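You operate a simulated robot arm through the tools that you are given. There is no shell and no other tool.

The job below is to be done with a simulated robot arm. You get a single attempt, and the scene is never put back.

JOB
Turn the black green-line sock on the mat lint side up and brush it clean.
Fine: yellow lint brush back in its place, the clean sock into the teal tray. Set down upright: yellow lint brush. What is to be rubbed or washed off counts as gone when no trace of it is left.

Only the result counts: the job must be done as asked and must still hold three seconds after the hand-in. Knocking over, shifting, dropping, spilling or breaking anything else fails it.

ROBOT AND FRAMES
A 7-joint arm with a two-finger parallel gripper, fixed in place. Base frame: the origin is at the foot of the arm, x ahead of it, y to its left, z up. Units: mm, degrees, N and s.
Its first joint turns from -166.0 to 166.0 degrees. Payload 4.4 kg.
The tool frame sits at the grasp point between the pads (the TCP): z along the fingers, y along the line on which they close. The tips reach 23 mm beyond it. The gripper opens to 94 mm. The fingers are 38 mm wide and 10 mm thick; the gripper's body (54 by 96 mm) begins 39 mm behind the TCP.
Orientation is that of the tool frame in the base frame, as [roll, pitch, yaw] about the fixed x, y, z axes, in that order (R = Rz(yaw) Ry(pitch) Rx(roll)). With the fingers straight down and closing along the base's y, the tool's x points along the base's -x, its y along +y and its z along -z.

CONTROLS
- The arm moves only by the tool servo_tool. Its argument "motion" is text: rows parted by semicolons, each of 7 numbers parted by spaces: the finger opening in mm, from 0 to 94, then the shift along the tool's x, y, z in mm, then the turn, a rotation vector about the tool's x, y, z in degrees. In form: jaw dx dy dz wx wy wz; .... A call has 1 to 20 rows; each row shifts and turns the commanded pose from where the row before left it, along the tool's axes as they then stand. A row lasts 0.2 s, in which the tool goes at most 50 mm and 8.6 degrees; a call with a longer step from one row to the next is refused whole, and so is a gripper value outside its range. A pose out of reach is approached as far as the arm can. The call stops where the force on the tool passes 50 N (or 10 N more than at its start, if that is more) or the arm is blocked; 0.2 s more then pass. The fingers move at their own pace (about 72 mm/s each) and stop on an object; they squeeze with about 21 N. The grip force told is the motor's: it shows also when the fingers shut on nothing. Time passes only in rows, and 0.2 s behind the last, so rows that do not move let the fingers close. The reply holds the time, the measured pose of the TCP, the force on the tool along the base axes, the opening and the grip force, in the units named above and with some noise, with the torque about the TCP (base axes, N m) and any sound that the robot's microphone picked up.
- Cameras (640 x 400 px; columns grow to the right, rows downward): "scene" is fixed at [415, 498.5, 1155.7]; the picture's right is [-0.49, -0.87, 0.00], its down [-0.52, 0.29, -0.81] and it looks along [0.70, -0.40, -0.59] (base axes); focal length 214 px, centre (320, 200). "wrist" rides on the gripper at [86, 16, -75] in the tool frame; the picture's right is [-0.18, 0.98, 0.00], its down [-0.58, -0.11, -0.81] and it looks along [-0.79, -0.15, 0.59] (tool axes); focal length 243 px, centre (320, 200). There is no depth. A picture from a camera that has moved, and an enlarged one, comes with that camera's place and axes in the base frame and with its lens. The place of the scene camera against the robot may be out by one fixed shift of up to 18 mm in any direction.
- snapshot(camera): a new picture of that camera. No time passes.
- inspect(camera, box): a new picture of the part [left, top, right, bottom] of that camera's present view, enlarged. No time passes.
- job_done(): hands the job in; it is judged then, once.

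Places have to be worked out from the pictures, the camera data and where the tool is seen. Open the gripper and draw the arm clear of the work before you hand the job in, unless the task says otherwise.

The tools are called after ">>>" by a JSON object that holds its "name" and its "arguments". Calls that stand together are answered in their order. servo_tool: Moves the arm, as the interface text tells. Its arguments: {"type":"object","properties":{"motion":{"type":"string"}},"required":["motion"]} The other tools are called the same way: snapshot (camera) takes a picture; inspect (camera, box) takes an enlarged picture of a part of a camera's view; job_done () hands the job in.

At the start:

```text
t: 0.0
tcp_pos: [688.2, 335.2, 1034.5]
tool_rot: [180.0, -0.1, -180.0]
force: [-0.2, -0.3, -0.5]
torque: [-0.02, 0.02, 0.01]
gripper_width: 94.2
grasp_force: 0.0
```

scene: 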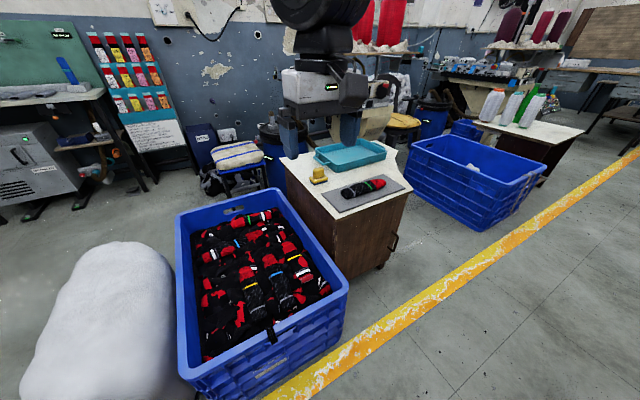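
wrist: 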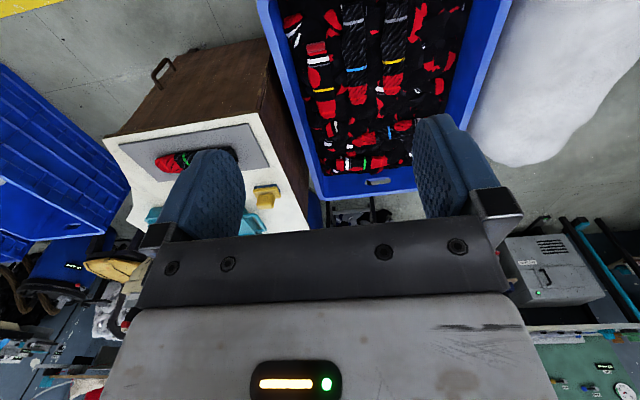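

The arm stands high above the work table with mat, sock, brush and tray. I look closer at the table first.

>>> {"name": "inspect", "arguments": {"camera": "scene", "box": [270, 120, 430, 220]}}

>>> {"name": "inspect", "arguments": {"camera": "wrist", "box": [100, 100, 340, 250]}}

```text
4.00 times, centred on (350, 170) of scene
camera zoom: at [415.0, 498.5, 1155.7], right [-0.49, -0.87, 0.0], down [-0.52, 0.29, -0.81], along [0.7, -0.4, -0.59], focal length 858 px, centre (200, 320)
```

zoom: 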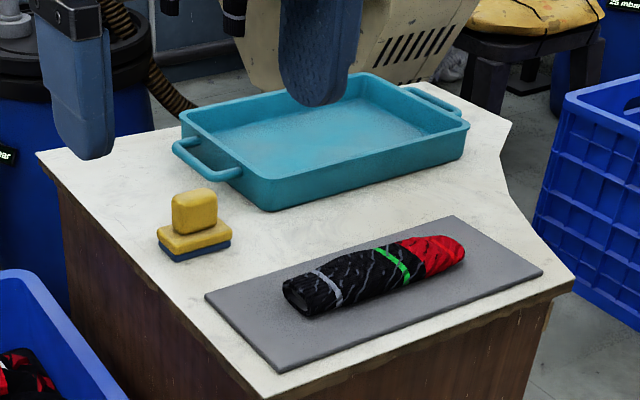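

```text
2.67 times, centred on (220, 175) of wrist
camera zoom: at [602.1, 352.2, 1109.3], right [0.18, 0.98, 0.0], down [0.58, -0.11, 0.81], along [0.79, -0.15, -0.59], focal length 647 px, centre (587, 267)
```

zoom: 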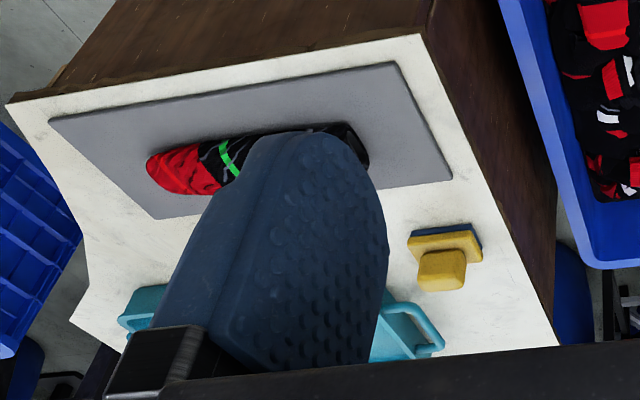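

First depth estimate from the two views is rough, so I move the hand sideways at height to get a longer baseline.

>>> {"name": "servo_tool", "arguments": {"motion": "94 0 -40 0 0 0 0;94 0 -40 0 0 0 0;94 0 -40 0 0 0 0;94 0 -40 0 0 0 0;94 0 -40 0 0 0 0;94 0 -40 0 0 0 0;94 0 -40 0 0 0 0;94 0 0 0 0 0 0"}}

>>> {"name": "snapshot", "arguments": {"camera": "wrist"}}

>>> {"name": "snapshot", "arguments": {"camera": "scene"}}

```text
t: 1.8
tcp_pos: [686.7, 55.0, 1033.6]
tool_rot: [180.0, 0.0, 179.9]
force: [0.0, -0.4, 0.0]
torque: [-0.03, -0.01, 0.01]
gripper_width: 94.0
grasp_force: 0.1
```

```text
taken
camera wrist: at [599.6, 71.8, 1108.3], right [0.18, 0.98, 0.0], down [0.58, -0.11, 0.81], along [0.79, -0.15, -0.59], focal length 243 px, centre (320, 200)
```

wrist: 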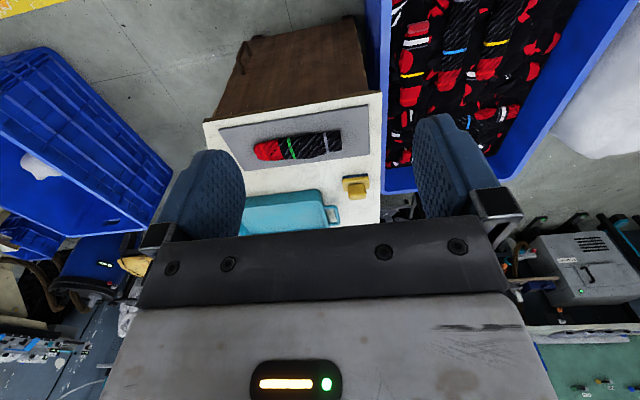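

```text
taken
```

scene: 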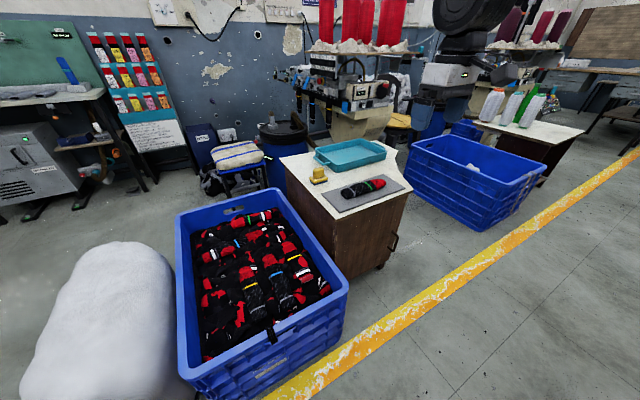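

Triangulation puts the brush near (1170, 72, 635), which seems far for the stated reach, so I move forward and down a bit to check the geometry.

>>> {"name": "servo_tool", "arguments": {"motion": "94 -40 0 20 0 0 0;94 -40 0 20 0 0 0;94 -40 0 20 0 0 0;94 -40 0 20 0 0 0;94 0 0 0 0 0 0"}}

>>> {"name": "snapshot", "arguments": {"camera": "wrist"}}

>>> {"name": "snapshot", "arguments": {"camera": "scene"}}

```text
t: 3.0
tcp_pos: [848.3, 52.8, 954.4]
tool_rot: [180.0, 0.1, -180.0]
force: [-0.6, -0.7, 0.3]
torque: [0.02, 0.01, 0.0]
gripper_width: 94.2
grasp_force: 0.1
```

```text
taken
camera wrist: at [761.2, 69.7, 1028.6], right [0.18, 0.98, 0.0], down [0.58, -0.11, 0.81], along [0.79, -0.15, -0.59], focal length 243 px, centre (320, 200)
```

wrist: 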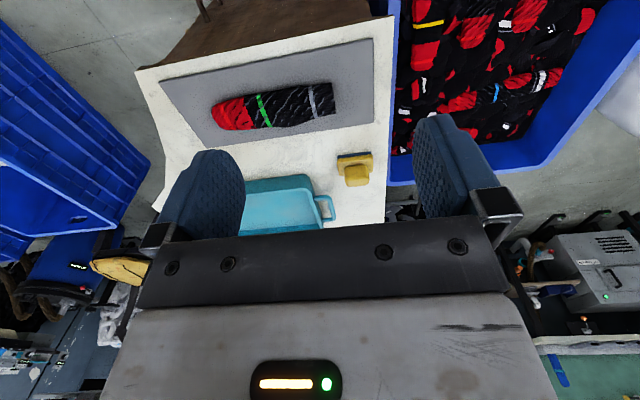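

```text
taken
```

scene: 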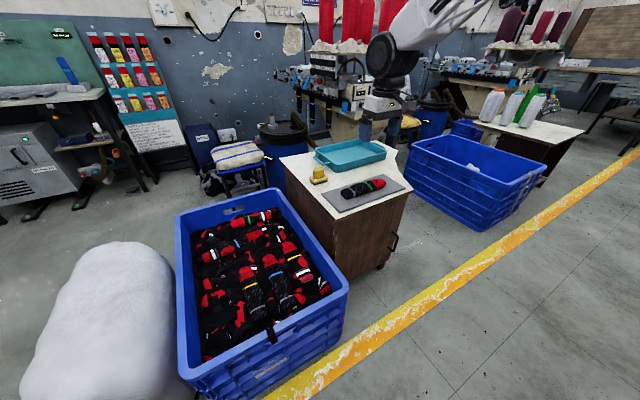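

Both cameras agree the table is around z≈630 and x≈900–1350; I test how far the arm actually reaches while staying high.

>>> {"name": "servo_tool", "arguments": {"motion": "94 -40 0 10 0 0 0;94 -40 0 10 0 0 0;94 -40 0 10 0 0 0;94 -40 0 10 0 0 0;94 -40 0 10 0 0 0;94 -40 0 10 0 0 0;94 0 0 0 0 0 0"}}

>>> {"name": "snapshot", "arguments": {"camera": "wrist"}}

>>> {"name": "snapshot", "arguments": {"camera": "scene"}}

```text
t: 4.6
tcp_pos: [1088.2, 53.5, 895.9]
tool_rot: [-180.0, 0.0, 180.0]
force: [-0.4, -1.0, 0.7]
torque: [-0.02, -0.01, 0.03]
gripper_width: 94.1
grasp_force: 0.0
```

```text
taken
camera wrist: at [1001.4, 70.0, 970.0], right [0.18, 0.98, 0.0], down [0.58, -0.11, 0.81], along [0.79, -0.15, -0.59], focal length 243 px, centre (320, 200)
```

wrist: 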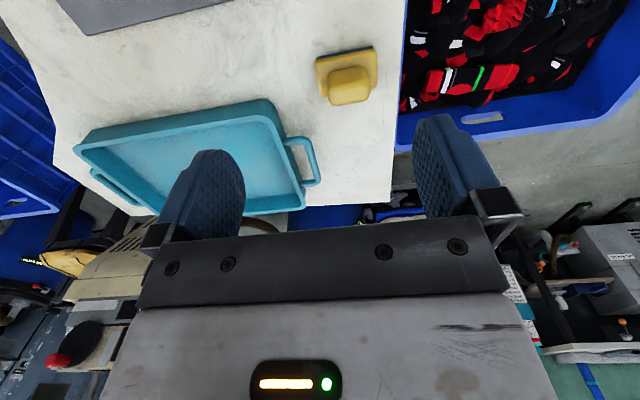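

```text
taken
```

scene: 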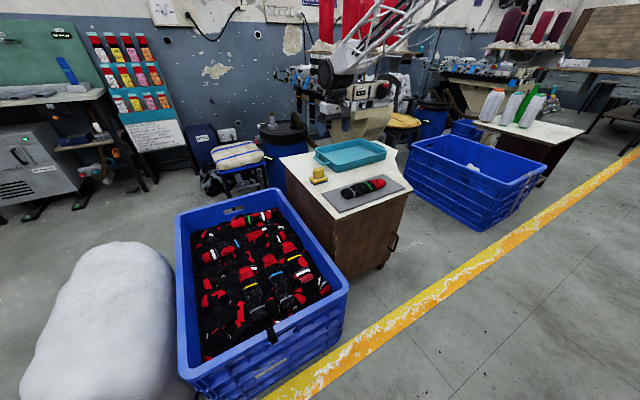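

The arm reaches here. I take enlarged looks at brush, tray from this pose.

>>> {"name": "inspect", "arguments": {"camera": "wrist", "box": [280, 20, 408, 100]}}

>>> {"name": "inspect", "arguments": {"camera": "wrist", "box": [60, 60, 340, 235]}}

>>> {"name": "inspect", "arguments": {"camera": "scene", "box": [300, 155, 380, 205]}}

>>> {"name": "inspect", "arguments": {"camera": "scene", "box": [320, 160, 416, 220]}}

```text
5.00 times, centred on (344, 60) of wrist
camera zoom: at [1001.4, 70.0, 970.0], right [0.18, 0.98, 0.0], down [0.58, -0.11, 0.81], along [0.79, -0.15, -0.59], focal length 1213 px, centre (200, 900)
```

zoom: 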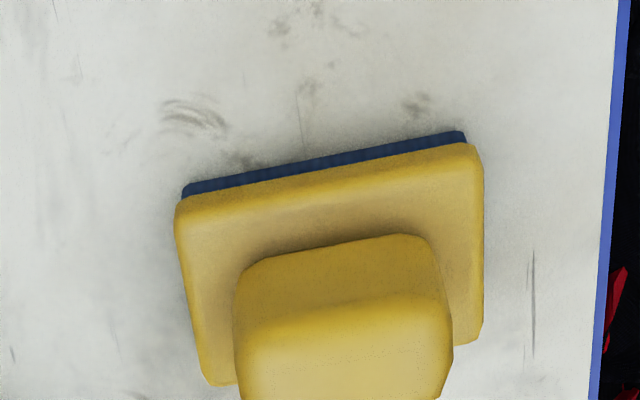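

```text
2.29 times, centred on (200, 148) of wrist
camera zoom: at [1001.4, 70.0, 970.0], right [0.18, 0.98, 0.0], down [0.58, -0.11, 0.81], along [0.79, -0.15, -0.59], focal length 555 px, centre (594, 320)
```

zoom: 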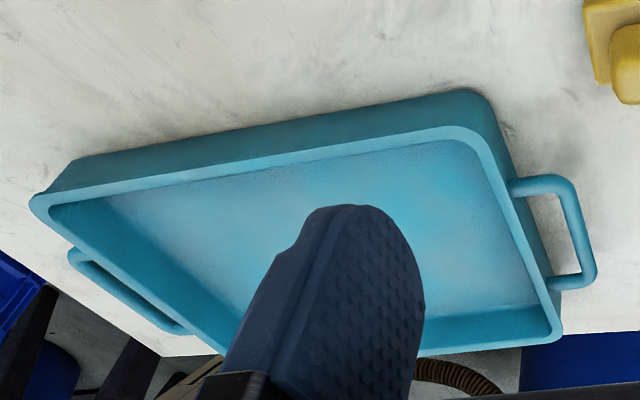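

```text
8.00 times, centred on (340, 180) of scene
camera zoom: at [415.0, 498.5, 1155.7], right [-0.49, -0.87, 0.0], down [-0.52, 0.29, -0.81], along [0.7, -0.4, -0.59], focal length 1716 px, centre (160, 360)
```

zoom: 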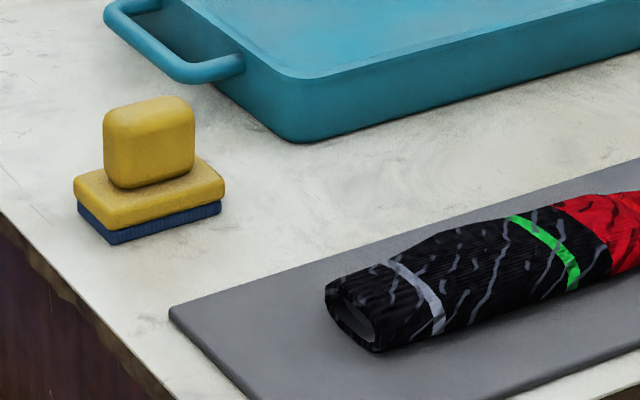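

```text
6.67 times, centred on (368, 190) of scene
camera zoom: at [415.0, 498.5, 1155.7], right [-0.49, -0.87, 0.0], down [-0.52, 0.29, -0.81], along [0.7, -0.4, -0.59], focal length 1430 px, centre (0, 267)
```

zoom: 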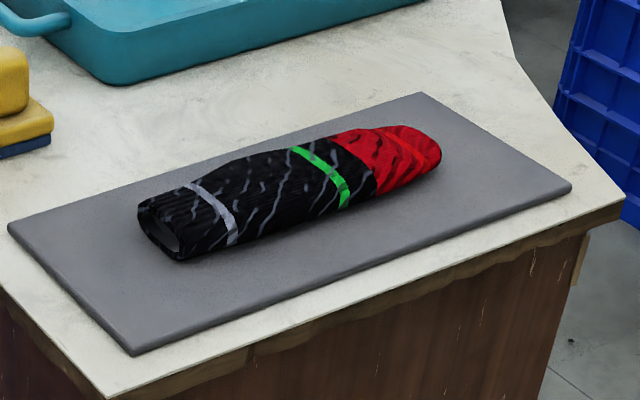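

The brush stands pad-down near (1170,75), tray beyond; the sock lies on the mat around (1005,-60). I back off and lower to get a good view of the sock.

>>> {"name": "servo_tool", "arguments": {"motion": "94 35 -15 15 0 0 0;94 35 -15 15 0 0 0;94 35 -15 20 0 0 0;94 35 -15 20 0 0 0;94 35 -15 20 0 0 0;94 35 -15 20 0 0 0;94 0 0 0 0 0 0"}}

>>> {"name": "snapshot", "arguments": {"camera": "wrist"}}

>>> {"name": "snapshot", "arguments": {"camera": "scene"}}

```text
t: 6.2
tcp_pos: [875.2, -34.4, 783.7]
tool_rot: [180.0, 0.0, 180.0]
force: [0.1, -0.4, 0.7]
torque: [0.01, 0.04, -0.01]
gripper_width: 94.1
grasp_force: 0.0
```

```text
taken
camera wrist: at [788.4, -17.8, 858.0], right [0.18, 0.98, 0.0], down [0.58, -0.11, 0.81], along [0.79, -0.15, -0.59], focal length 243 px, centre (320, 200)
```

wrist: 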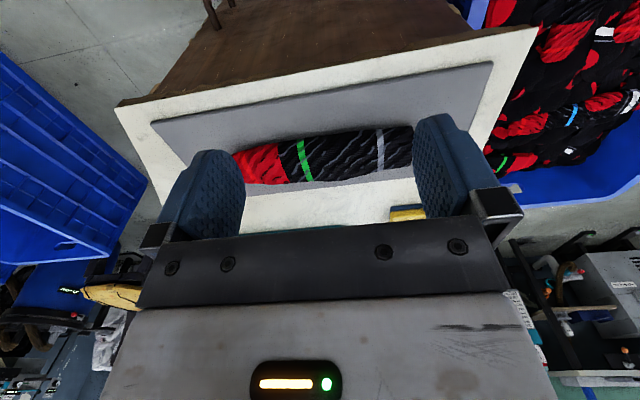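

```text
taken
```

scene: 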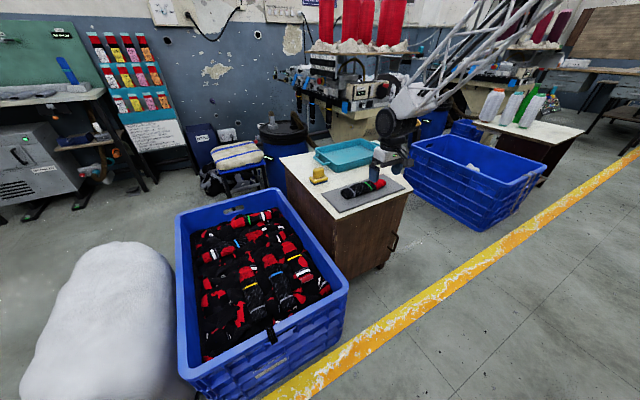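

Now zoom on the sock from the wrist and scene.

>>> {"name": "inspect", "arguments": {"camera": "wrist", "box": [140, 50, 540, 250]}}

>>> {"name": "inspect", "arguments": {"camera": "wrist", "box": [220, 100, 440, 210]}}

>>> {"name": "inspect", "arguments": {"camera": "scene", "box": [320, 120, 448, 200]}}

```text
1.60 times, centred on (340, 150) of wrist
camera zoom: at [788.4, -17.8, 858.0], right [0.18, 0.98, 0.0], down [0.58, -0.11, 0.81], along [0.79, -0.15, -0.59], focal length 388 px, centre (288, 280)
```

zoom: 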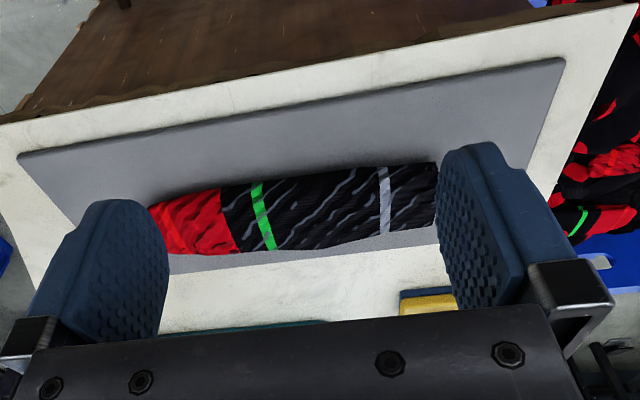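

```text
2.91 times, centred on (330, 155) of wrist
camera zoom: at [788.4, -17.8, 858.0], right [0.18, 0.98, 0.0], down [0.58, -0.11, 0.81], along [0.79, -0.15, -0.59], focal length 706 px, centre (291, 331)
```

zoom: 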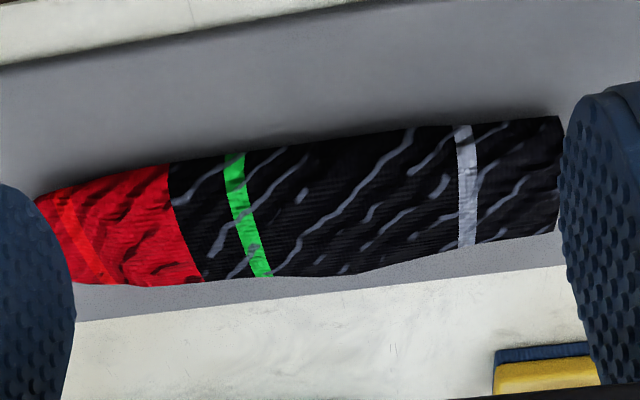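

```text
5.00 times, centred on (384, 160) of scene
camera zoom: at [415.0, 498.5, 1155.7], right [-0.49, -0.87, 0.0], down [-0.52, 0.29, -0.81], along [0.7, -0.4, -0.59], focal length 1072 px, centre (0, 400)
```

zoom: 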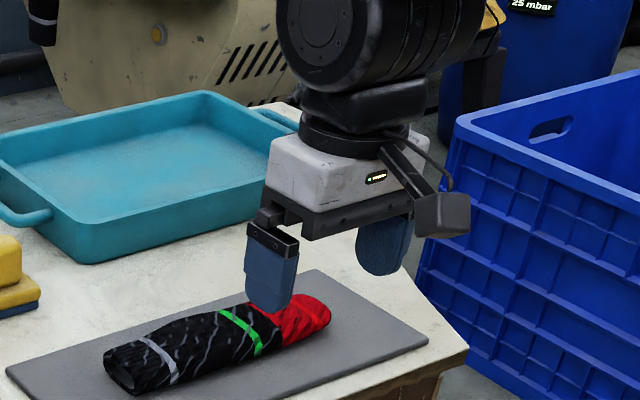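

I estimate the mat top at z≈620 (x 923–1077, y −241…122) and the sock along y from −165 to 50, x≈968–1018. I move above the sock and turn the hand 90° so the fingers close across it.

>>> {"name": "servo_tool", "arguments": {"motion": "94 -40 0 -10 0 0 0;94 -40 0 0 0 0 0;94 -40 0 0 0 0 0;94 0 0 0 0 0 -8;94 0 0 0 0 0 -8;94 0 0 0 0 0 -8;94 0 0 0 0 0 -8;94 0 0 0 0 0 -8;94 0 0 0 0 0 -8;94 0 0 0 0 0 -8;94 0 0 0 0 0 -8;94 0 0 0 0 0 -8;94 0 0 0 0 0 -8;94 0 0 0 0 0 -8;94 0 0 0 0 0 -2;94 0 0 0 0 0 0"}}

>>> {"name": "snapshot", "arguments": {"camera": "wrist"}}

>>> {"name": "inspect", "arguments": {"camera": "scene", "box": [300, 100, 460, 200]}}

```text
t: 9.6
tcp_pos: [997.7, -35.9, 795.9]
tool_rot: [179.9, 0.0, -90.1]
force: [-0.1, -0.1, 0.4]
torque: [-0.02, -0.01, 0.0]
gripper_width: 94.2
grasp_force: 0.1
```

```text
taken
camera wrist: at [981.7, -121.5, 869.3], right [-0.98, 0.18, 0.0], down [0.11, 0.58, 0.81], along [0.15, 0.79, -0.59], focal length 243 px, centre (320, 200)
```

wrist: 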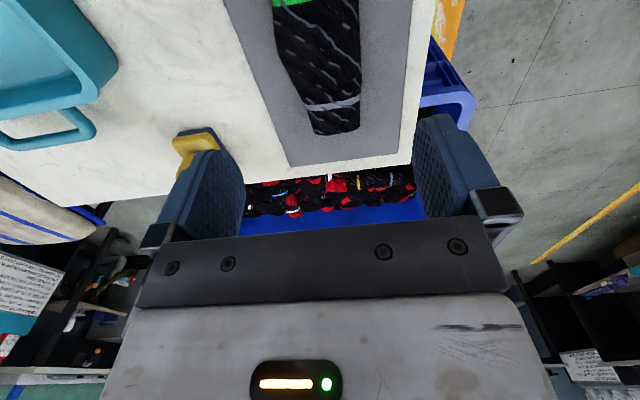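

```text
4.00 times, centred on (380, 150) of scene
camera zoom: at [415.0, 498.5, 1155.7], right [-0.49, -0.87, 0.0], down [-0.52, 0.29, -0.81], along [0.7, -0.4, -0.59], focal length 858 px, centre (80, 400)
```

zoom: 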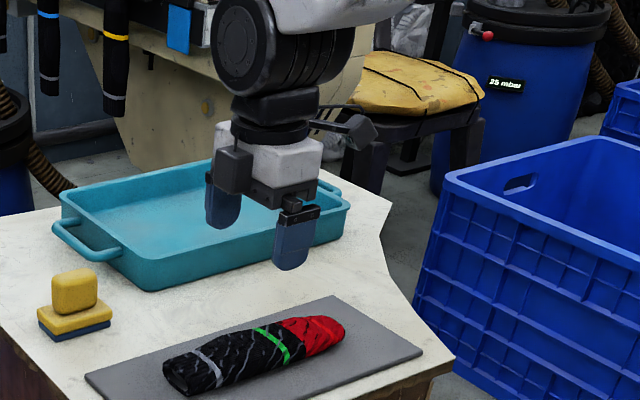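

Let me look closer at the hand for protruding parts and at the sock/mat from here.

>>> {"name": "inspect", "arguments": {"camera": "scene", "box": [345, 95, 409, 175]}}

>>> {"name": "inspect", "arguments": {"camera": "wrist", "box": [160, 0, 480, 200]}}

```text
5.00 times, centred on (377, 135) of scene
camera zoom: at [415.0, 498.5, 1155.7], right [-0.49, -0.87, 0.0], down [-0.52, 0.29, -0.81], along [0.7, -0.4, -0.59], focal length 1072 px, centre (35, 525)
```

zoom: 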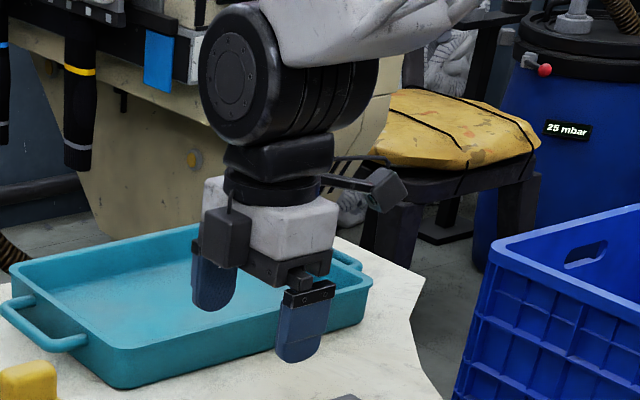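

```text
2.00 times, centred on (320, 100) of wrist
camera zoom: at [981.7, -121.5, 869.3], right [-0.98, 0.18, 0.0], down [0.11, 0.58, 0.81], along [0.15, 0.79, -0.59], focal length 485 px, centre (320, 400)
```

zoom: 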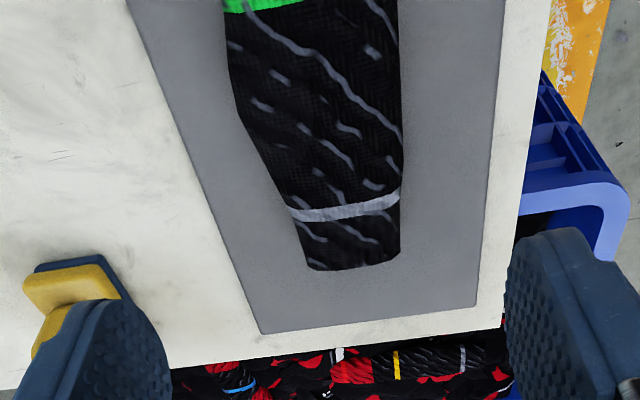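

Sock: x≈963–1032 (cuff 971–1021 at y≈60), mat edge at y≈124, table edge ≈165. I close the fingers over bare mat at (998,100) to probe the mat height by touch.

>>> {"name": "servo_tool", "arguments": {"motion": "40 -46 0 0 0 0 0;0 -45 0 0 0 0 0;0 -45 0 0 0 0 0;0 0 0 40 0 0 0;0 0 0 40 0 0 0;0 0 0 40 0 0 0;0 0 0 0 0 0 0"}}

>>> {"name": "snapshot", "arguments": {"camera": "wrist"}}

>>> {"name": "inspect", "arguments": {"camera": "scene", "box": [300, 120, 428, 200]}}

```text
t: 11.2
tcp_pos: [996.5, 99.4, 674.1]
tool_rot: [179.9, 0.0, -90.0]
force: [0.3, -0.2, 1.0]
torque: [-0.01, -0.01, 0.0]
gripper_width: 0.0
grasp_force: 21.1
```

```text
taken
camera wrist: at [979.8, 13.4, 748.2], right [-0.98, 0.18, 0.0], down [0.11, 0.58, 0.81], along [0.15, 0.79, -0.59], focal length 243 px, centre (320, 200)
```

wrist: 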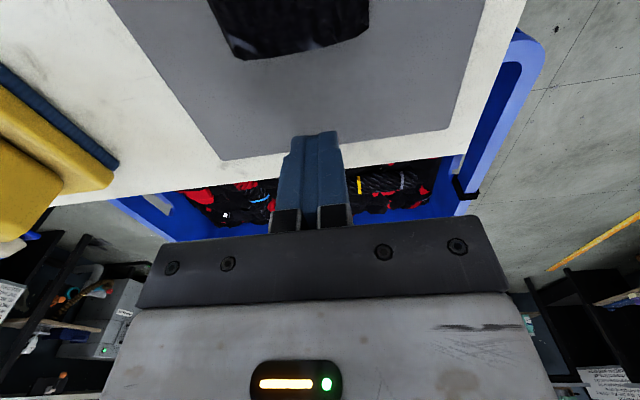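

```text
5.00 times, centred on (364, 160) of scene
camera zoom: at [415.0, 498.5, 1155.7], right [-0.49, -0.87, 0.0], down [-0.52, 0.29, -0.81], along [0.7, -0.4, -0.59], focal length 1072 px, centre (100, 400)
```

zoom: 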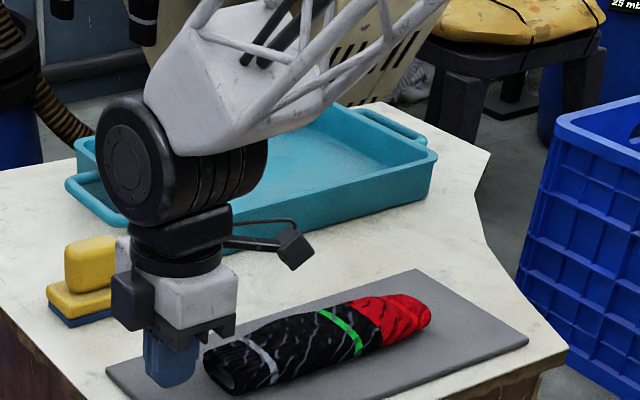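

Over bare mat; I descend in small steps until contact.

>>> {"name": "servo_tool", "arguments": {"motion": "0 0 0 10 0 0 0;0 0 0 8 0 0 0;0 0 0 3 0 0 0;0 0 0 3 0 0 0;0 0 0 2 0 0 0;0 0 0 2 0 0 0;0 0 0 2 0 0 0;0 0 0 2 0 0 0"}}

```text
t: 12.7
tcp_pos: [999.3, 102.1, 651.4]
tool_rot: [-179.9, 0.1, -90.0]
force: [-0.9, -2.5, 3.7]
torque: [-0.06, 0.03, 0.04]
gripper_width: 0.0
grasp_force: 21.5
stopped in row 7: the force on the tool passed its limit at 56 N (the readings are from after the stop); the commanded pose is now the measured one
```

Contact near TCP z≈650; I refine with finer steps.

>>> {"name": "servo_tool", "arguments": {"motion": "0 0 0 -5 0 0 0;0 0 0 0 0 0 0;0 0 0 1 0 0 0;0 0 0 1 0 0 0;0 0 0 1 0 0 0;0 0 0 0 0 0 0"}}

>>> {"name": "servo_tool", "arguments": {"motion": "0 0 0 1 0 0 0;0 0 0 0 0 0 0"}}

>>> {"name": "servo_tool", "arguments": {"motion": "0 0 0 1 0 0 0;0 0 0 0 0 0 0"}}

>>> {"name": "servo_tool", "arguments": {"motion": "0 0 0 1 0 0 0;0 0 0 0 0 0 0"}}

```text
t: 14.1
tcp_pos: [1000.8, 102.2, 652.4]
tool_rot: [-179.8, -0.1, -90.0]
force: [-0.2, 0.0, 0.5]
torque: [0.01, 0.0, -0.01]
gripper_width: 0.2
grasp_force: 20.8
```

```text
t: 14.7
tcp_pos: [1000.2, 102.9, 650.6]
tool_rot: [-179.8, 0.0, -90.1]
force: [0.5, 0.2, 0.4]
torque: [0.01, -0.01, 0.0]
gripper_width: 0.0
grasp_force: 21.1
```

```text
t: 15.3
tcp_pos: [1000.8, 102.1, 651.1]
tool_rot: [-179.7, 0.0, -90.0]
force: [-6.9, 2.0, 10.3]
torque: [-0.02, 0.16, -0.06]
gripper_width: 0.0
grasp_force: 20.6
```

```text
t: 16.0
tcp_pos: [1000.6, 101.7, 651.5]
tool_rot: [-179.8, 0.1, -90.1]
force: [-0.2, -1.4, 4.6]
torque: [-0.03, 0.02, 0.03]
gripper_width: 0.0
grasp_force: 21.0
stopped in row 2: the force on the tool passed its limit at 51 N (the readings are from after the stop); the commanded pose is now the measured one
```

Mat top ≈ 627.5. I lift, open, go over the sock's middle and look before descending to grasp.

>>> {"name": "servo_tool", "arguments": {"motion": "0 0 0 -45 0 0 0;40 0 0 -45 0 0 0;94 40 0 0 0 0 0;94 40 0 0 0 0 0;94 40 0 0 0 0 0;94 34 2 0 0 0 0;94 0 0 0 0 0 0"}}

>>> {"name": "snapshot", "arguments": {"camera": "wrist"}}

>>> {"name": "inspect", "arguments": {"camera": "scene", "box": [300, 120, 428, 200]}}

```text
t: 17.6
tcp_pos: [999.5, -50.0, 742.2]
tool_rot: [-179.9, 0.0, -90.0]
force: [-0.5, -0.5, 0.6]
torque: [0.0, 0.0, -0.03]
gripper_width: 94.0
grasp_force: 0.0
```

```text
taken
camera wrist: at [982.2, -136.4, 815.8], right [-0.98, 0.18, 0.0], down [0.11, 0.58, 0.81], along [0.15, 0.79, -0.59], focal length 243 px, centre (320, 200)
```

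wrist: 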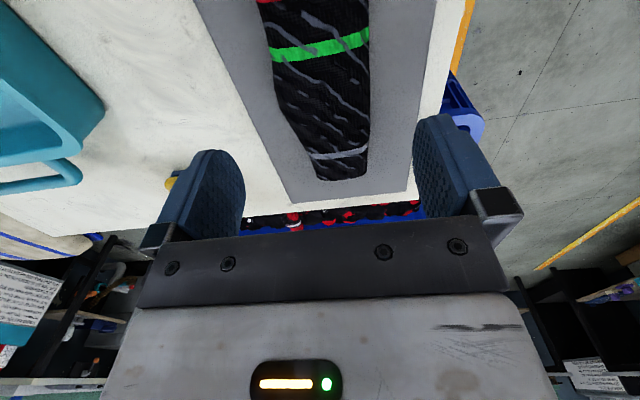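

```text
5.00 times, centred on (364, 160) of scene
camera zoom: at [415.0, 498.5, 1155.7], right [-0.49, -0.87, 0.0], down [-0.52, 0.29, -0.81], along [0.7, -0.4, -0.59], focal length 1072 px, centre (100, 400)
```

zoom: 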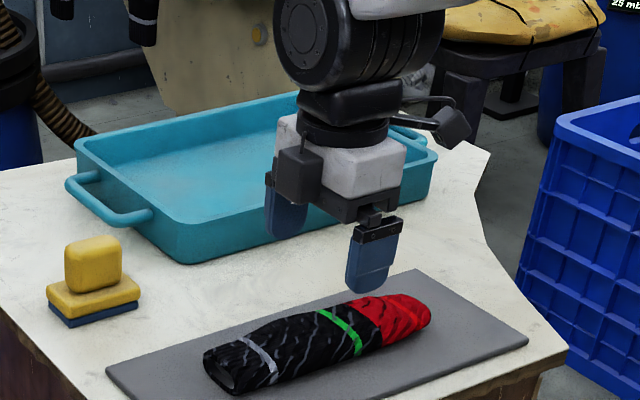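

Sock centre ≈ (998,−50) is between the fingers. I descend to TCP z≈657.

>>> {"name": "servo_tool", "arguments": {"motion": "94 0 0 30 0 0 0;94 0 0 30 0 0 0;94 0 0 15 0 0 0;94 0 0 10 0 0 0;94 0 0 0 0 0 0"}}

>>> {"name": "inspect", "arguments": {"camera": "scene", "box": [300, 120, 428, 200]}}

>>> {"name": "snapshot", "arguments": {"camera": "wrist"}}

```text
t: 18.8
tcp_pos: [998.2, -50.9, 656.5]
tool_rot: [-179.7, -0.1, -90.0]
force: [-0.1, 0.2, -0.4]
torque: [0.01, 0.02, 0.0]
gripper_width: 93.8
grasp_force: 0.1
```

```text
5.00 times, centred on (364, 160) of scene
camera zoom: at [415.0, 498.5, 1155.7], right [-0.49, -0.87, 0.0], down [-0.52, 0.29, -0.81], along [0.7, -0.4, -0.59], focal length 1072 px, centre (100, 400)
```

zoom: 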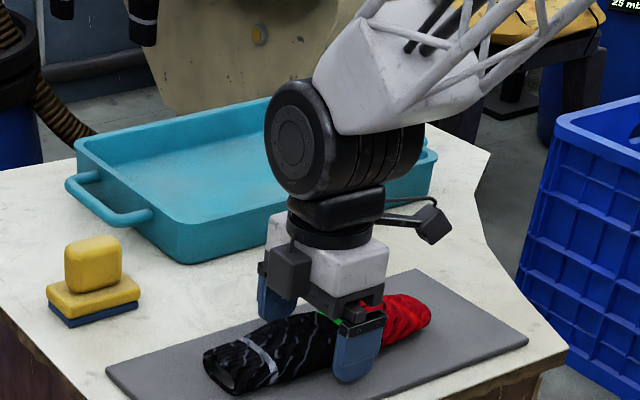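

```text
taken
camera wrist: at [981.7, -137.3, 730.3], right [-0.98, 0.18, 0.0], down [0.11, 0.58, 0.81], along [0.15, 0.79, -0.59], focal length 243 px, centre (320, 200)
```

wrist: 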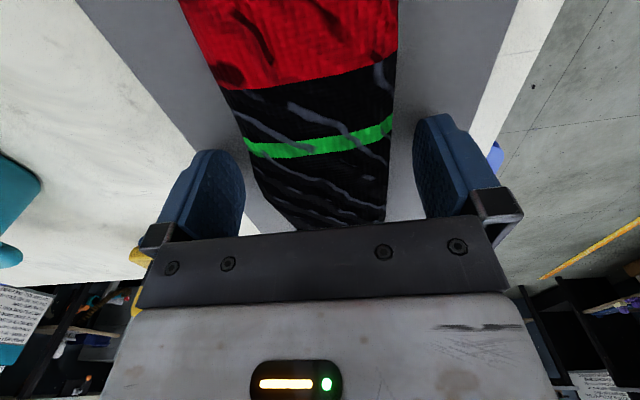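

Fingers straddle the sock cleanly. I close on it and wait.

>>> {"name": "servo_tool", "arguments": {"motion": "70 0 0 0 0 0 0;50 0 0 0 0 0 0;30 0 0 0 0 0 0;20 0 0 0 0 0 0;20 0 0 0 0 0 0"}}

```text
t: 20.0
tcp_pos: [997.9, -50.7, 655.4]
tool_rot: [-179.9, 0.0, -90.0]
force: [0.0, 0.1, 0.0]
torque: [-0.01, 0.01, -0.01]
gripper_width: 53.4
grasp_force: 21.1
```

Gripped at 53 mm. Lift slightly and look.

>>> {"name": "servo_tool", "arguments": {"motion": "20 0 0 -15 0 0 0;20 0 0 -30 0 0 0;20 0 0 -30 0 0 0;20 0 0 0 0 0 0"}}

>>> {"name": "inspect", "arguments": {"camera": "scene", "box": [300, 100, 428, 200]}}

>>> {"name": "snapshot", "arguments": {"camera": "wrist"}}

```text
t: 21.0
tcp_pos: [997.5, -53.1, 729.8]
tool_rot: [-179.7, 0.0, -90.0]
force: [-0.6, 0.1, -1.0]
torque: [-0.01, -0.01, 0.04]
gripper_width: 53.2
grasp_force: 21.0
```

```text
4.00 times, centred on (364, 150) of scene
camera zoom: at [415.0, 498.5, 1155.7], right [-0.49, -0.87, 0.0], down [-0.52, 0.29, -0.81], along [0.7, -0.4, -0.59], focal length 858 px, centre (144, 400)
```

zoom: 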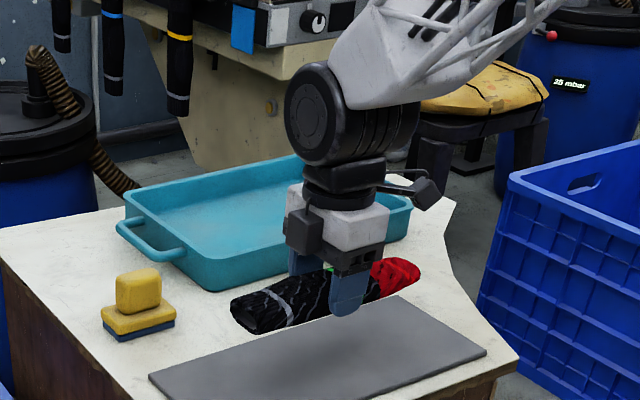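

```text
taken
camera wrist: at [980.3, -138.2, 803.8], right [-0.98, 0.18, 0.0], down [0.11, 0.58, 0.81], along [0.15, 0.79, -0.59], focal length 243 px, centre (320, 200)
```

wrist: 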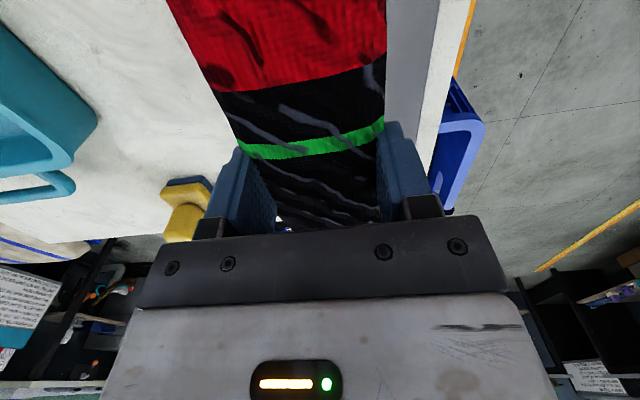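

The sock is stiff and held level. The cuff end is around y≈43, so I shift the sock +y by ~89 mm so the cuff end can be gripped horizontally beyond the table edge, and set it down.

>>> {"name": "servo_tool", "arguments": {"motion": "20 -30 0 0 0 0 0;20 -30 0 0 0 0 0;20 -29 0 0 0 0 0;20 0 0 0 0 0 0;20 0 0 30 0 0 0;20 0 0 30 0 0 0;20 0 0 8 0 0 0;20 0 0 4 0 0 0;20 0 0 0 0 0 0"}}

>>> {"name": "inspect", "arguments": {"camera": "scene", "box": [300, 120, 428, 200]}}

```text
t: 23.0
tcp_pos: [999.1, 36.9, 658.1]
tool_rot: [-179.8, 0.0, -89.9]
force: [0.6, 0.4, -0.2]
torque: [0.01, -0.02, 0.0]
gripper_width: 53.4
grasp_force: 21.0
```

```text
5.00 times, centred on (364, 160) of scene
camera zoom: at [415.0, 498.5, 1155.7], right [-0.49, -0.87, 0.0], down [-0.52, 0.29, -0.81], along [0.7, -0.4, -0.59], focal length 1072 px, centre (100, 400)
```

zoom: 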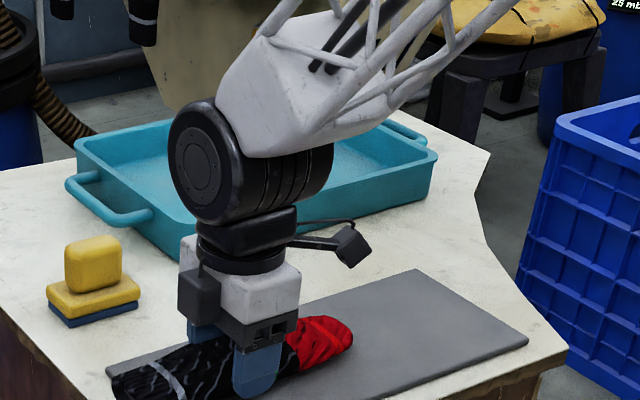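

Nearly down; lower 2 mm more, then open and rise.

>>> {"name": "servo_tool", "arguments": {"motion": "20 0 0 1 0 0 0;20 0 0 1 0 0 0;20 0 0 0 0 0 0"}}

>>> {"name": "servo_tool", "arguments": {"motion": "60 0 0 0 0 0 0;75 0 0 0 0 0 0;94 0 0 0 0 0 0;94 0 0 -30 0 0 0;94 0 0 -40 0 0 0;94 0 0 -40 0 0 0;94 0 0 0 0 0 0"}}

>>> {"name": "inspect", "arguments": {"camera": "scene", "box": [300, 140, 428, 220]}}

>>> {"name": "snapshot", "arguments": {"camera": "wrist"}}

```text
t: 23.8
tcp_pos: [997.0, 36.9, 655.9]
tool_rot: [-179.8, 0.0, -90.1]
force: [-0.1, 0.4, -0.5]
torque: [-0.02, 0.0, -0.01]
gripper_width: 53.3
grasp_force: 21.6
```

```text
t: 25.4
tcp_pos: [996.3, 38.7, 765.8]
tool_rot: [-179.8, 0.1, -90.0]
force: [0.1, -0.5, 0.1]
torque: [0.0, 0.01, 0.04]
gripper_width: 93.8
grasp_force: 0.1
```

```text
5.00 times, centred on (364, 180) of scene
camera zoom: at [415.0, 498.5, 1155.7], right [-0.49, -0.87, 0.0], down [-0.52, 0.29, -0.81], along [0.7, -0.4, -0.59], focal length 1072 px, centre (100, 300)
```

zoom: 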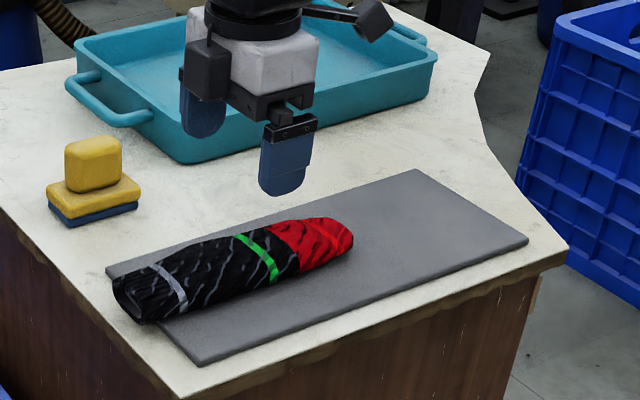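

```text
taken
camera wrist: at [979.8, -47.6, 840.5], right [-0.98, 0.18, 0.0], down [0.11, 0.58, 0.81], along [0.15, 0.79, -0.59], focal length 243 px, centre (320, 200)
```

wrist: 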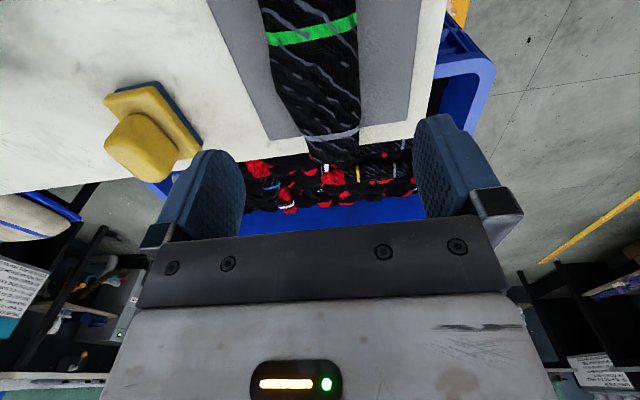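

The sock lies with its cuff toward the table's +y edge. Now I move out to +y and tilt the hand to point horizontally along −y (camera up), in free air, to test the pose.

>>> {"name": "servo_tool", "arguments": {"motion": "94 -40 0 -10 0 0 0;94 -40 0 0 0 0 0;94 -40 0 0 0 0 0;94 -40 0 0 0 0 0;94 -40 0 0 0 0 0;94 0 0 0 0 8 0;94 0 0 0 0 8 0;94 0 0 0 0 8 0;94 0 0 0 0 8 0;94 0 0 0 0 8 0;94 0 0 0 0 0 0"}}

>>> {"name": "snapshot", "arguments": {"camera": "scene"}}

```text
t: 27.8
tcp_pos: [999.5, 236.1, 776.9]
tool_rot: [-179.7, -40.0, -90.2]
force: [0.1, 1.3, -0.7]
torque: [0.01, -0.04, 0.01]
gripper_width: 94.0
grasp_force: 0.1
```

```text
taken
```

scene: 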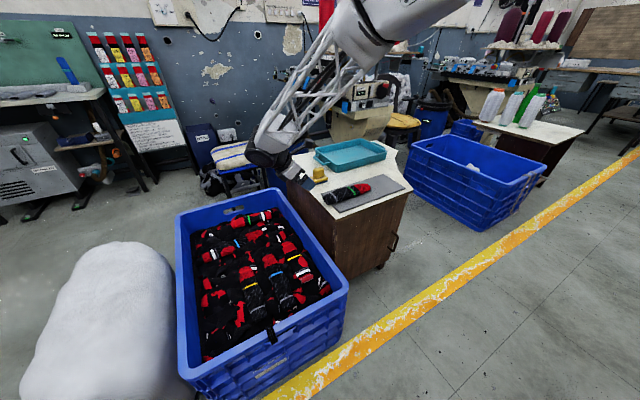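

40° tilt reached well. Continue to 90°.

>>> {"name": "servo_tool", "arguments": {"motion": "94 0 0 0 0 8 0;94 0 0 0 0 8 0;94 0 0 0 0 8 0;94 0 0 0 0 8 0;94 0 0 0 0 8 0;94 0 0 0 0 8 0;94 0 0 0 0 2 0;94 0 0 0 0 0 0"}}

>>> {"name": "snapshot", "arguments": {"camera": "scene"}}

>>> {"name": "snapshot", "arguments": {"camera": "wrist"}}

>>> {"name": "inspect", "arguments": {"camera": "scene", "box": [220, 120, 380, 220]}}

```text
t: 29.6
tcp_pos: [997.5, 237.5, 776.7]
tool_rot: [-82.8, -89.9, 172.8]
force: [-1.1, -0.9, 0.2]
torque: [0.02, -0.02, -0.01]
gripper_width: 93.9
grasp_force: 0.1
```

```text
taken
```

scene: 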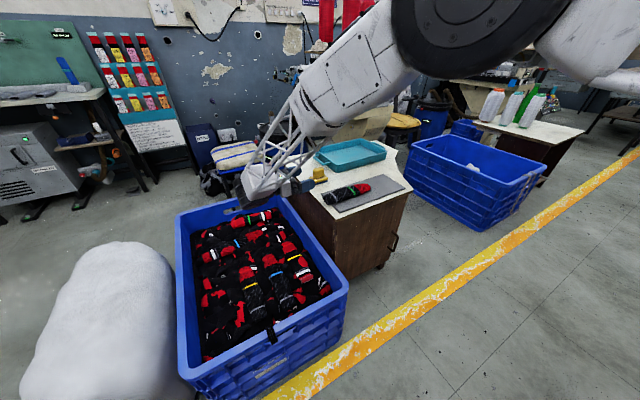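

```text
taken
camera wrist: at [981.3, 312.4, 862.3], right [-0.98, 0.0, -0.19], down [0.11, 0.81, -0.58], along [0.15, -0.59, -0.79], focal length 243 px, centre (320, 200)
```

wrist: 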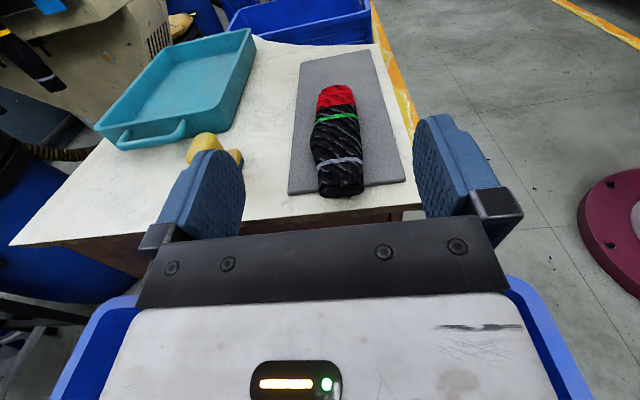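

```text
4.00 times, centred on (300, 170) of scene
camera zoom: at [415.0, 498.5, 1155.7], right [-0.49, -0.87, 0.0], down [-0.52, 0.29, -0.81], along [0.7, -0.4, -0.59], focal length 858 px, centre (400, 320)
```

zoom: 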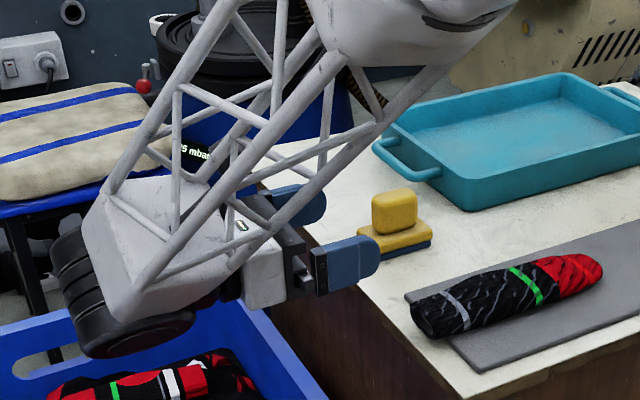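

Horizontal pose is reachable. I zoom on the sock from this view to locate the cuff precisely.

>>> {"name": "inspect", "arguments": {"camera": "wrist", "box": [260, 70, 420, 220]}}

```text
2.67 times, centred on (340, 145) of wrist
camera zoom: at [981.3, 312.4, 862.3], right [-0.98, 0.0, -0.19], down [0.11, 0.81, -0.58], along [0.15, -0.59, -0.79], focal length 647 px, centre (267, 347)
```

zoom: 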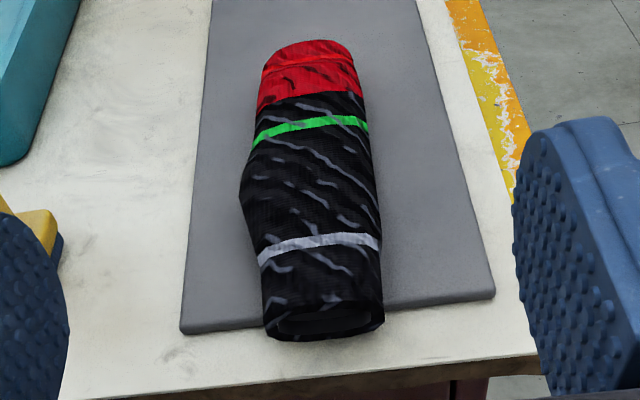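

Cuff end: y≈138, x 972–1024, z 628–655; table edge y≈151. I lower at y≈237 to z≈651, then advance horizontally toward the cuff.

>>> {"name": "servo_tool", "arguments": {"motion": "94 -40 0 0 0 0 0;94 -40 0 0 0 0 0;94 -30 0 0 0 0 0;94 -15 0 0 0 0 0;94 0 0 0 0 0 0"}}

>>> {"name": "snapshot", "arguments": {"camera": "wrist"}}

>>> {"name": "inspect", "arguments": {"camera": "scene", "box": [220, 120, 380, 220]}}

```text
t: 30.8
tcp_pos: [997.5, 236.0, 650.6]
tool_rot: [-94.8, -89.8, -175.1]
force: [0.3, -0.3, 0.3]
torque: [-0.02, -0.03, 0.02]
gripper_width: 94.1
grasp_force: 0.0
```

```text
taken
camera wrist: at [981.3, 310.7, 737.2], right [-0.98, 0.0, -0.19], down [0.11, 0.81, -0.58], along [0.15, -0.59, -0.79], focal length 243 px, centre (320, 200)
```

wrist: 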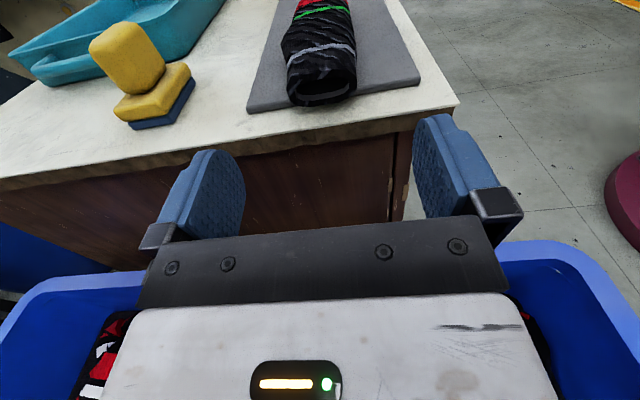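

```text
4.00 times, centred on (300, 170) of scene
camera zoom: at [415.0, 498.5, 1155.7], right [-0.49, -0.87, 0.0], down [-0.52, 0.29, -0.81], along [0.7, -0.4, -0.59], focal length 858 px, centre (400, 320)
```

zoom: 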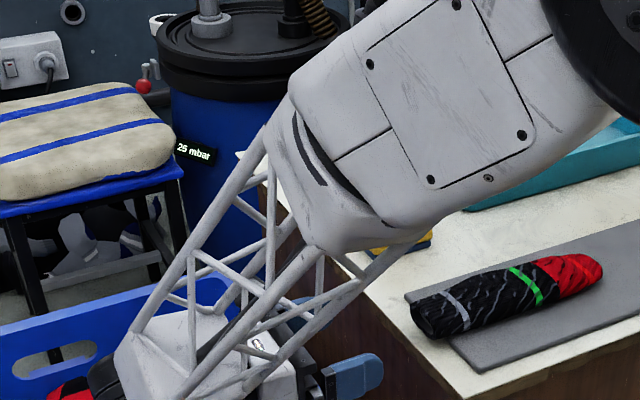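

Height good (650.6). I advance along −y to place the pads around the cuff.

>>> {"name": "servo_tool", "arguments": {"motion": "94 0 0 35 0 0 0;94 0 0 30 0 0 0;94 0 0 20 0 0 0;94 0 0 0 0 0 0"}}

>>> {"name": "snapshot", "arguments": {"camera": "wrist"}}

>>> {"name": "snapshot", "arguments": {"camera": "scene"}}

```text
t: 31.8
tcp_pos: [997.9, 150.4, 652.4]
tool_rot: [-94.8, -89.9, -175.2]
force: [0.4, 0.9, 0.0]
torque: [0.02, 0.0, 0.03]
gripper_width: 94.1
grasp_force: 0.1
```

```text
taken
camera wrist: at [980.3, 225.0, 738.1], right [-0.98, 0.0, -0.19], down [0.11, 0.81, -0.58], along [0.15, -0.59, -0.79], focal length 243 px, centre (320, 200)
```

wrist: 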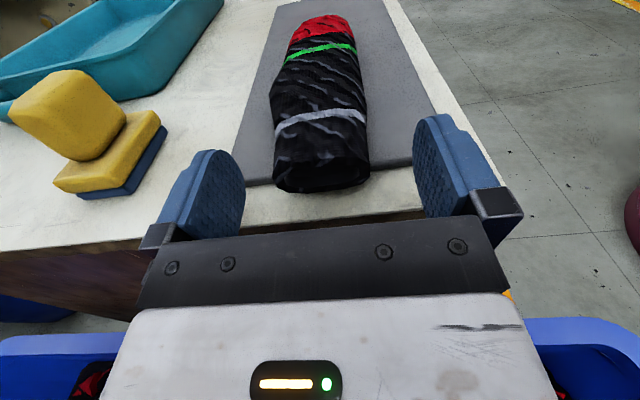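

```text
taken
```

scene: 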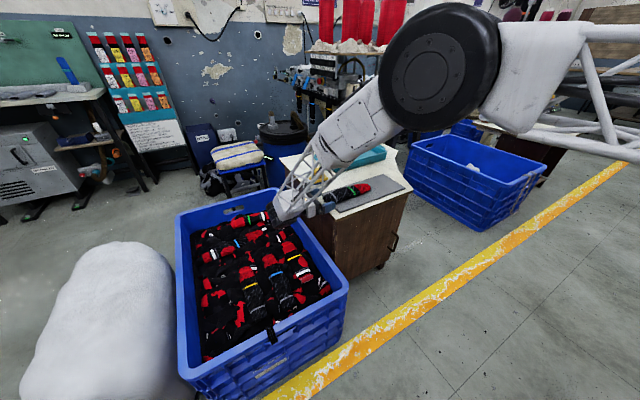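

Aligned; advance another 33 mm, then close on the cuff.

>>> {"name": "servo_tool", "arguments": {"motion": "94 0 0 18 0 0 0;94 0 0 15 0 0 0;94 0 0 0 0 0 0;70 0 0 0 0 0 0;45 0 0 0 0 0 0;20 0 0 0 0 0 0;10 0 0 0 0 0 0;10 0 0 0 0 0 0"}}

>>> {"name": "snapshot", "arguments": {"camera": "wrist"}}

```text
t: 33.6
tcp_pos: [996.1, 118.5, 652.4]
tool_rot: [-92.8, -89.8, -177.2]
force: [-0.7, 0.3, 0.5]
torque: [-0.04, 0.03, 0.07]
gripper_width: 53.9
grasp_force: 21.0
```

```text
taken
camera wrist: at [979.6, 193.8, 738.6], right [-0.98, 0.0, -0.19], down [0.11, 0.81, -0.58], along [0.15, -0.59, -0.79], focal length 243 px, centre (320, 200)
```

wrist: 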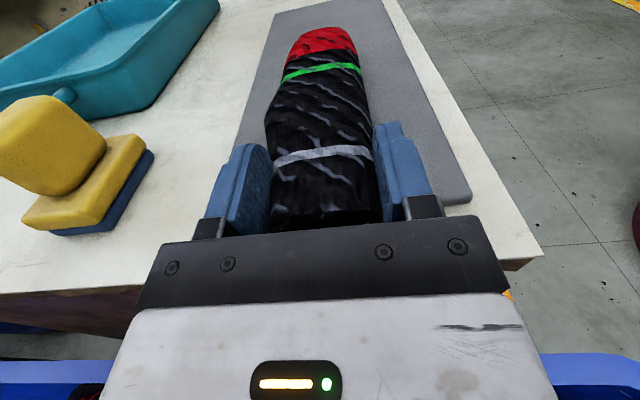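

Gripped (53.9 mm). Lift a bit and look for droop.

>>> {"name": "servo_tool", "arguments": {"motion": "10 10 0 0 0 0 0;10 20 0 0 0 0 0;10 30 0 0 0 0 0;10 40 0 0 0 0 0;10 30 0 0 0 0 0;10 0 0 0 0 0 0"}}

>>> {"name": "snapshot", "arguments": {"camera": "wrist"}}

>>> {"name": "inspect", "arguments": {"camera": "scene", "box": [240, 100, 400, 200]}}

```text
t: 35.0
tcp_pos: [997.0, 118.1, 782.5]
tool_rot: [-90.6, -89.7, -179.5]
force: [0.5, -0.4, -0.1]
torque: [0.05, -0.03, 0.01]
gripper_width: 53.5
grasp_force: 20.8
```

```text
taken
camera wrist: at [980.6, 192.8, 869.4], right [-0.98, 0.0, -0.19], down [0.11, 0.81, -0.58], along [0.15, -0.59, -0.79], focal length 243 px, centre (320, 200)
```

wrist: 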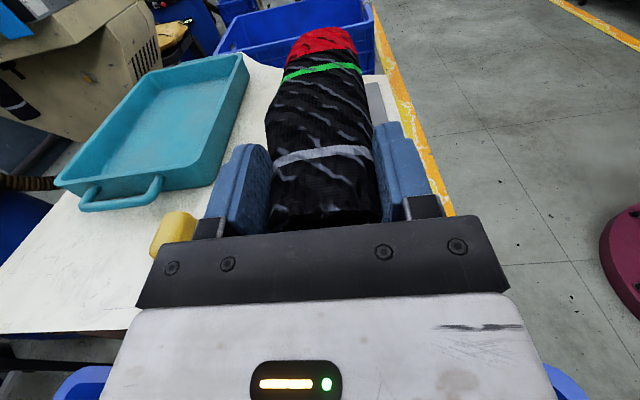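

```text
4.00 times, centred on (320, 150) of scene
camera zoom: at [415.0, 498.5, 1155.7], right [-0.49, -0.87, 0.0], down [-0.52, 0.29, -0.81], along [0.7, -0.4, -0.59], focal length 858 px, centre (320, 400)
```

zoom: 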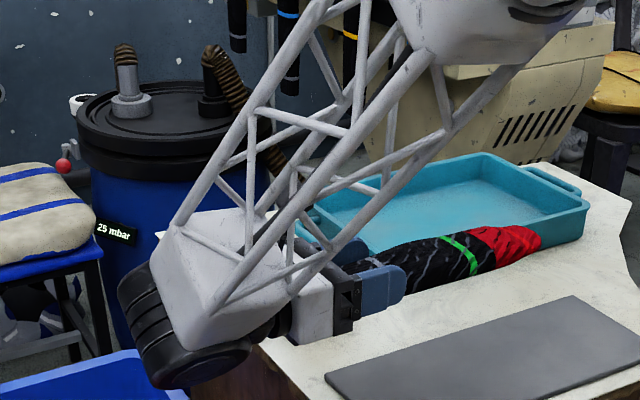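

The sock is held firmly without droop. I roll about the tool axis (camera swinging away from the forearm, wz negative), first half-way.

>>> {"name": "servo_tool", "arguments": {"motion": "10 0 0 0 0 0 -8;10 0 0 0 0 0 -8;10 0 0 0 0 0 -8;10 0 0 0 0 0 -8;10 0 0 0 0 0 -8;10 0 0 0 0 0 -8;10 0 0 0 0 0 0"}}

>>> {"name": "inspect", "arguments": {"camera": "scene", "box": [240, 100, 400, 200]}}

>>> {"name": "snapshot", "arguments": {"camera": "wrist"}}

```text
t: 36.6
tcp_pos: [998.1, 118.3, 781.9]
tool_rot: [90.0, -42.2, 0.0]
force: [0.6, 0.3, -0.2]
torque: [0.01, 0.0, 0.0]
gripper_width: 53.9
grasp_force: 20.5
```

```text
4.00 times, centred on (320, 150) of scene
camera zoom: at [415.0, 498.5, 1155.7], right [-0.49, -0.87, 0.0], down [-0.52, 0.29, -0.81], along [0.7, -0.4, -0.59], focal length 858 px, centre (320, 400)
```

zoom: 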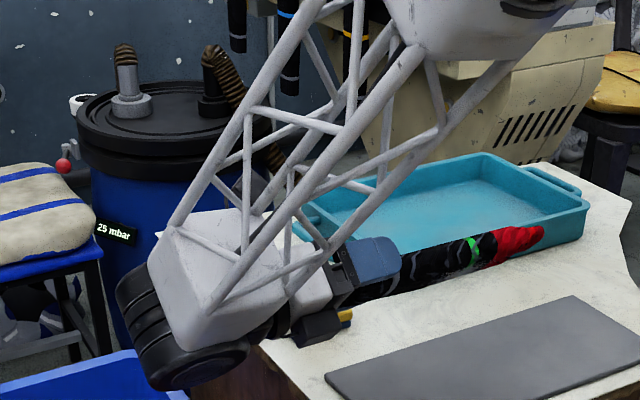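

```text
taken
camera wrist: at [1051.0, 194.1, 851.9], right [-0.8, 0.0, 0.61], down [-0.36, 0.81, -0.47], along [-0.49, -0.59, -0.64], focal length 243 px, centre (320, 200)
```

wrist: 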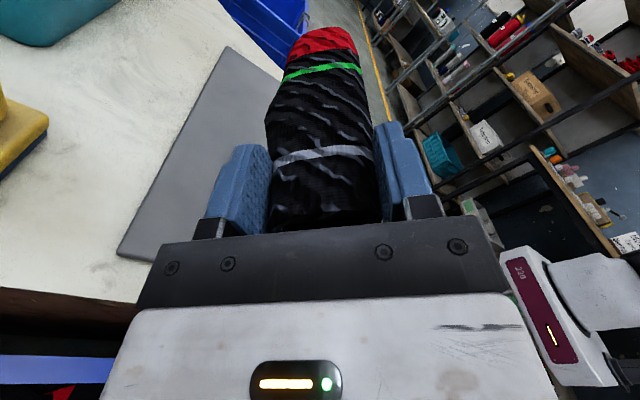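

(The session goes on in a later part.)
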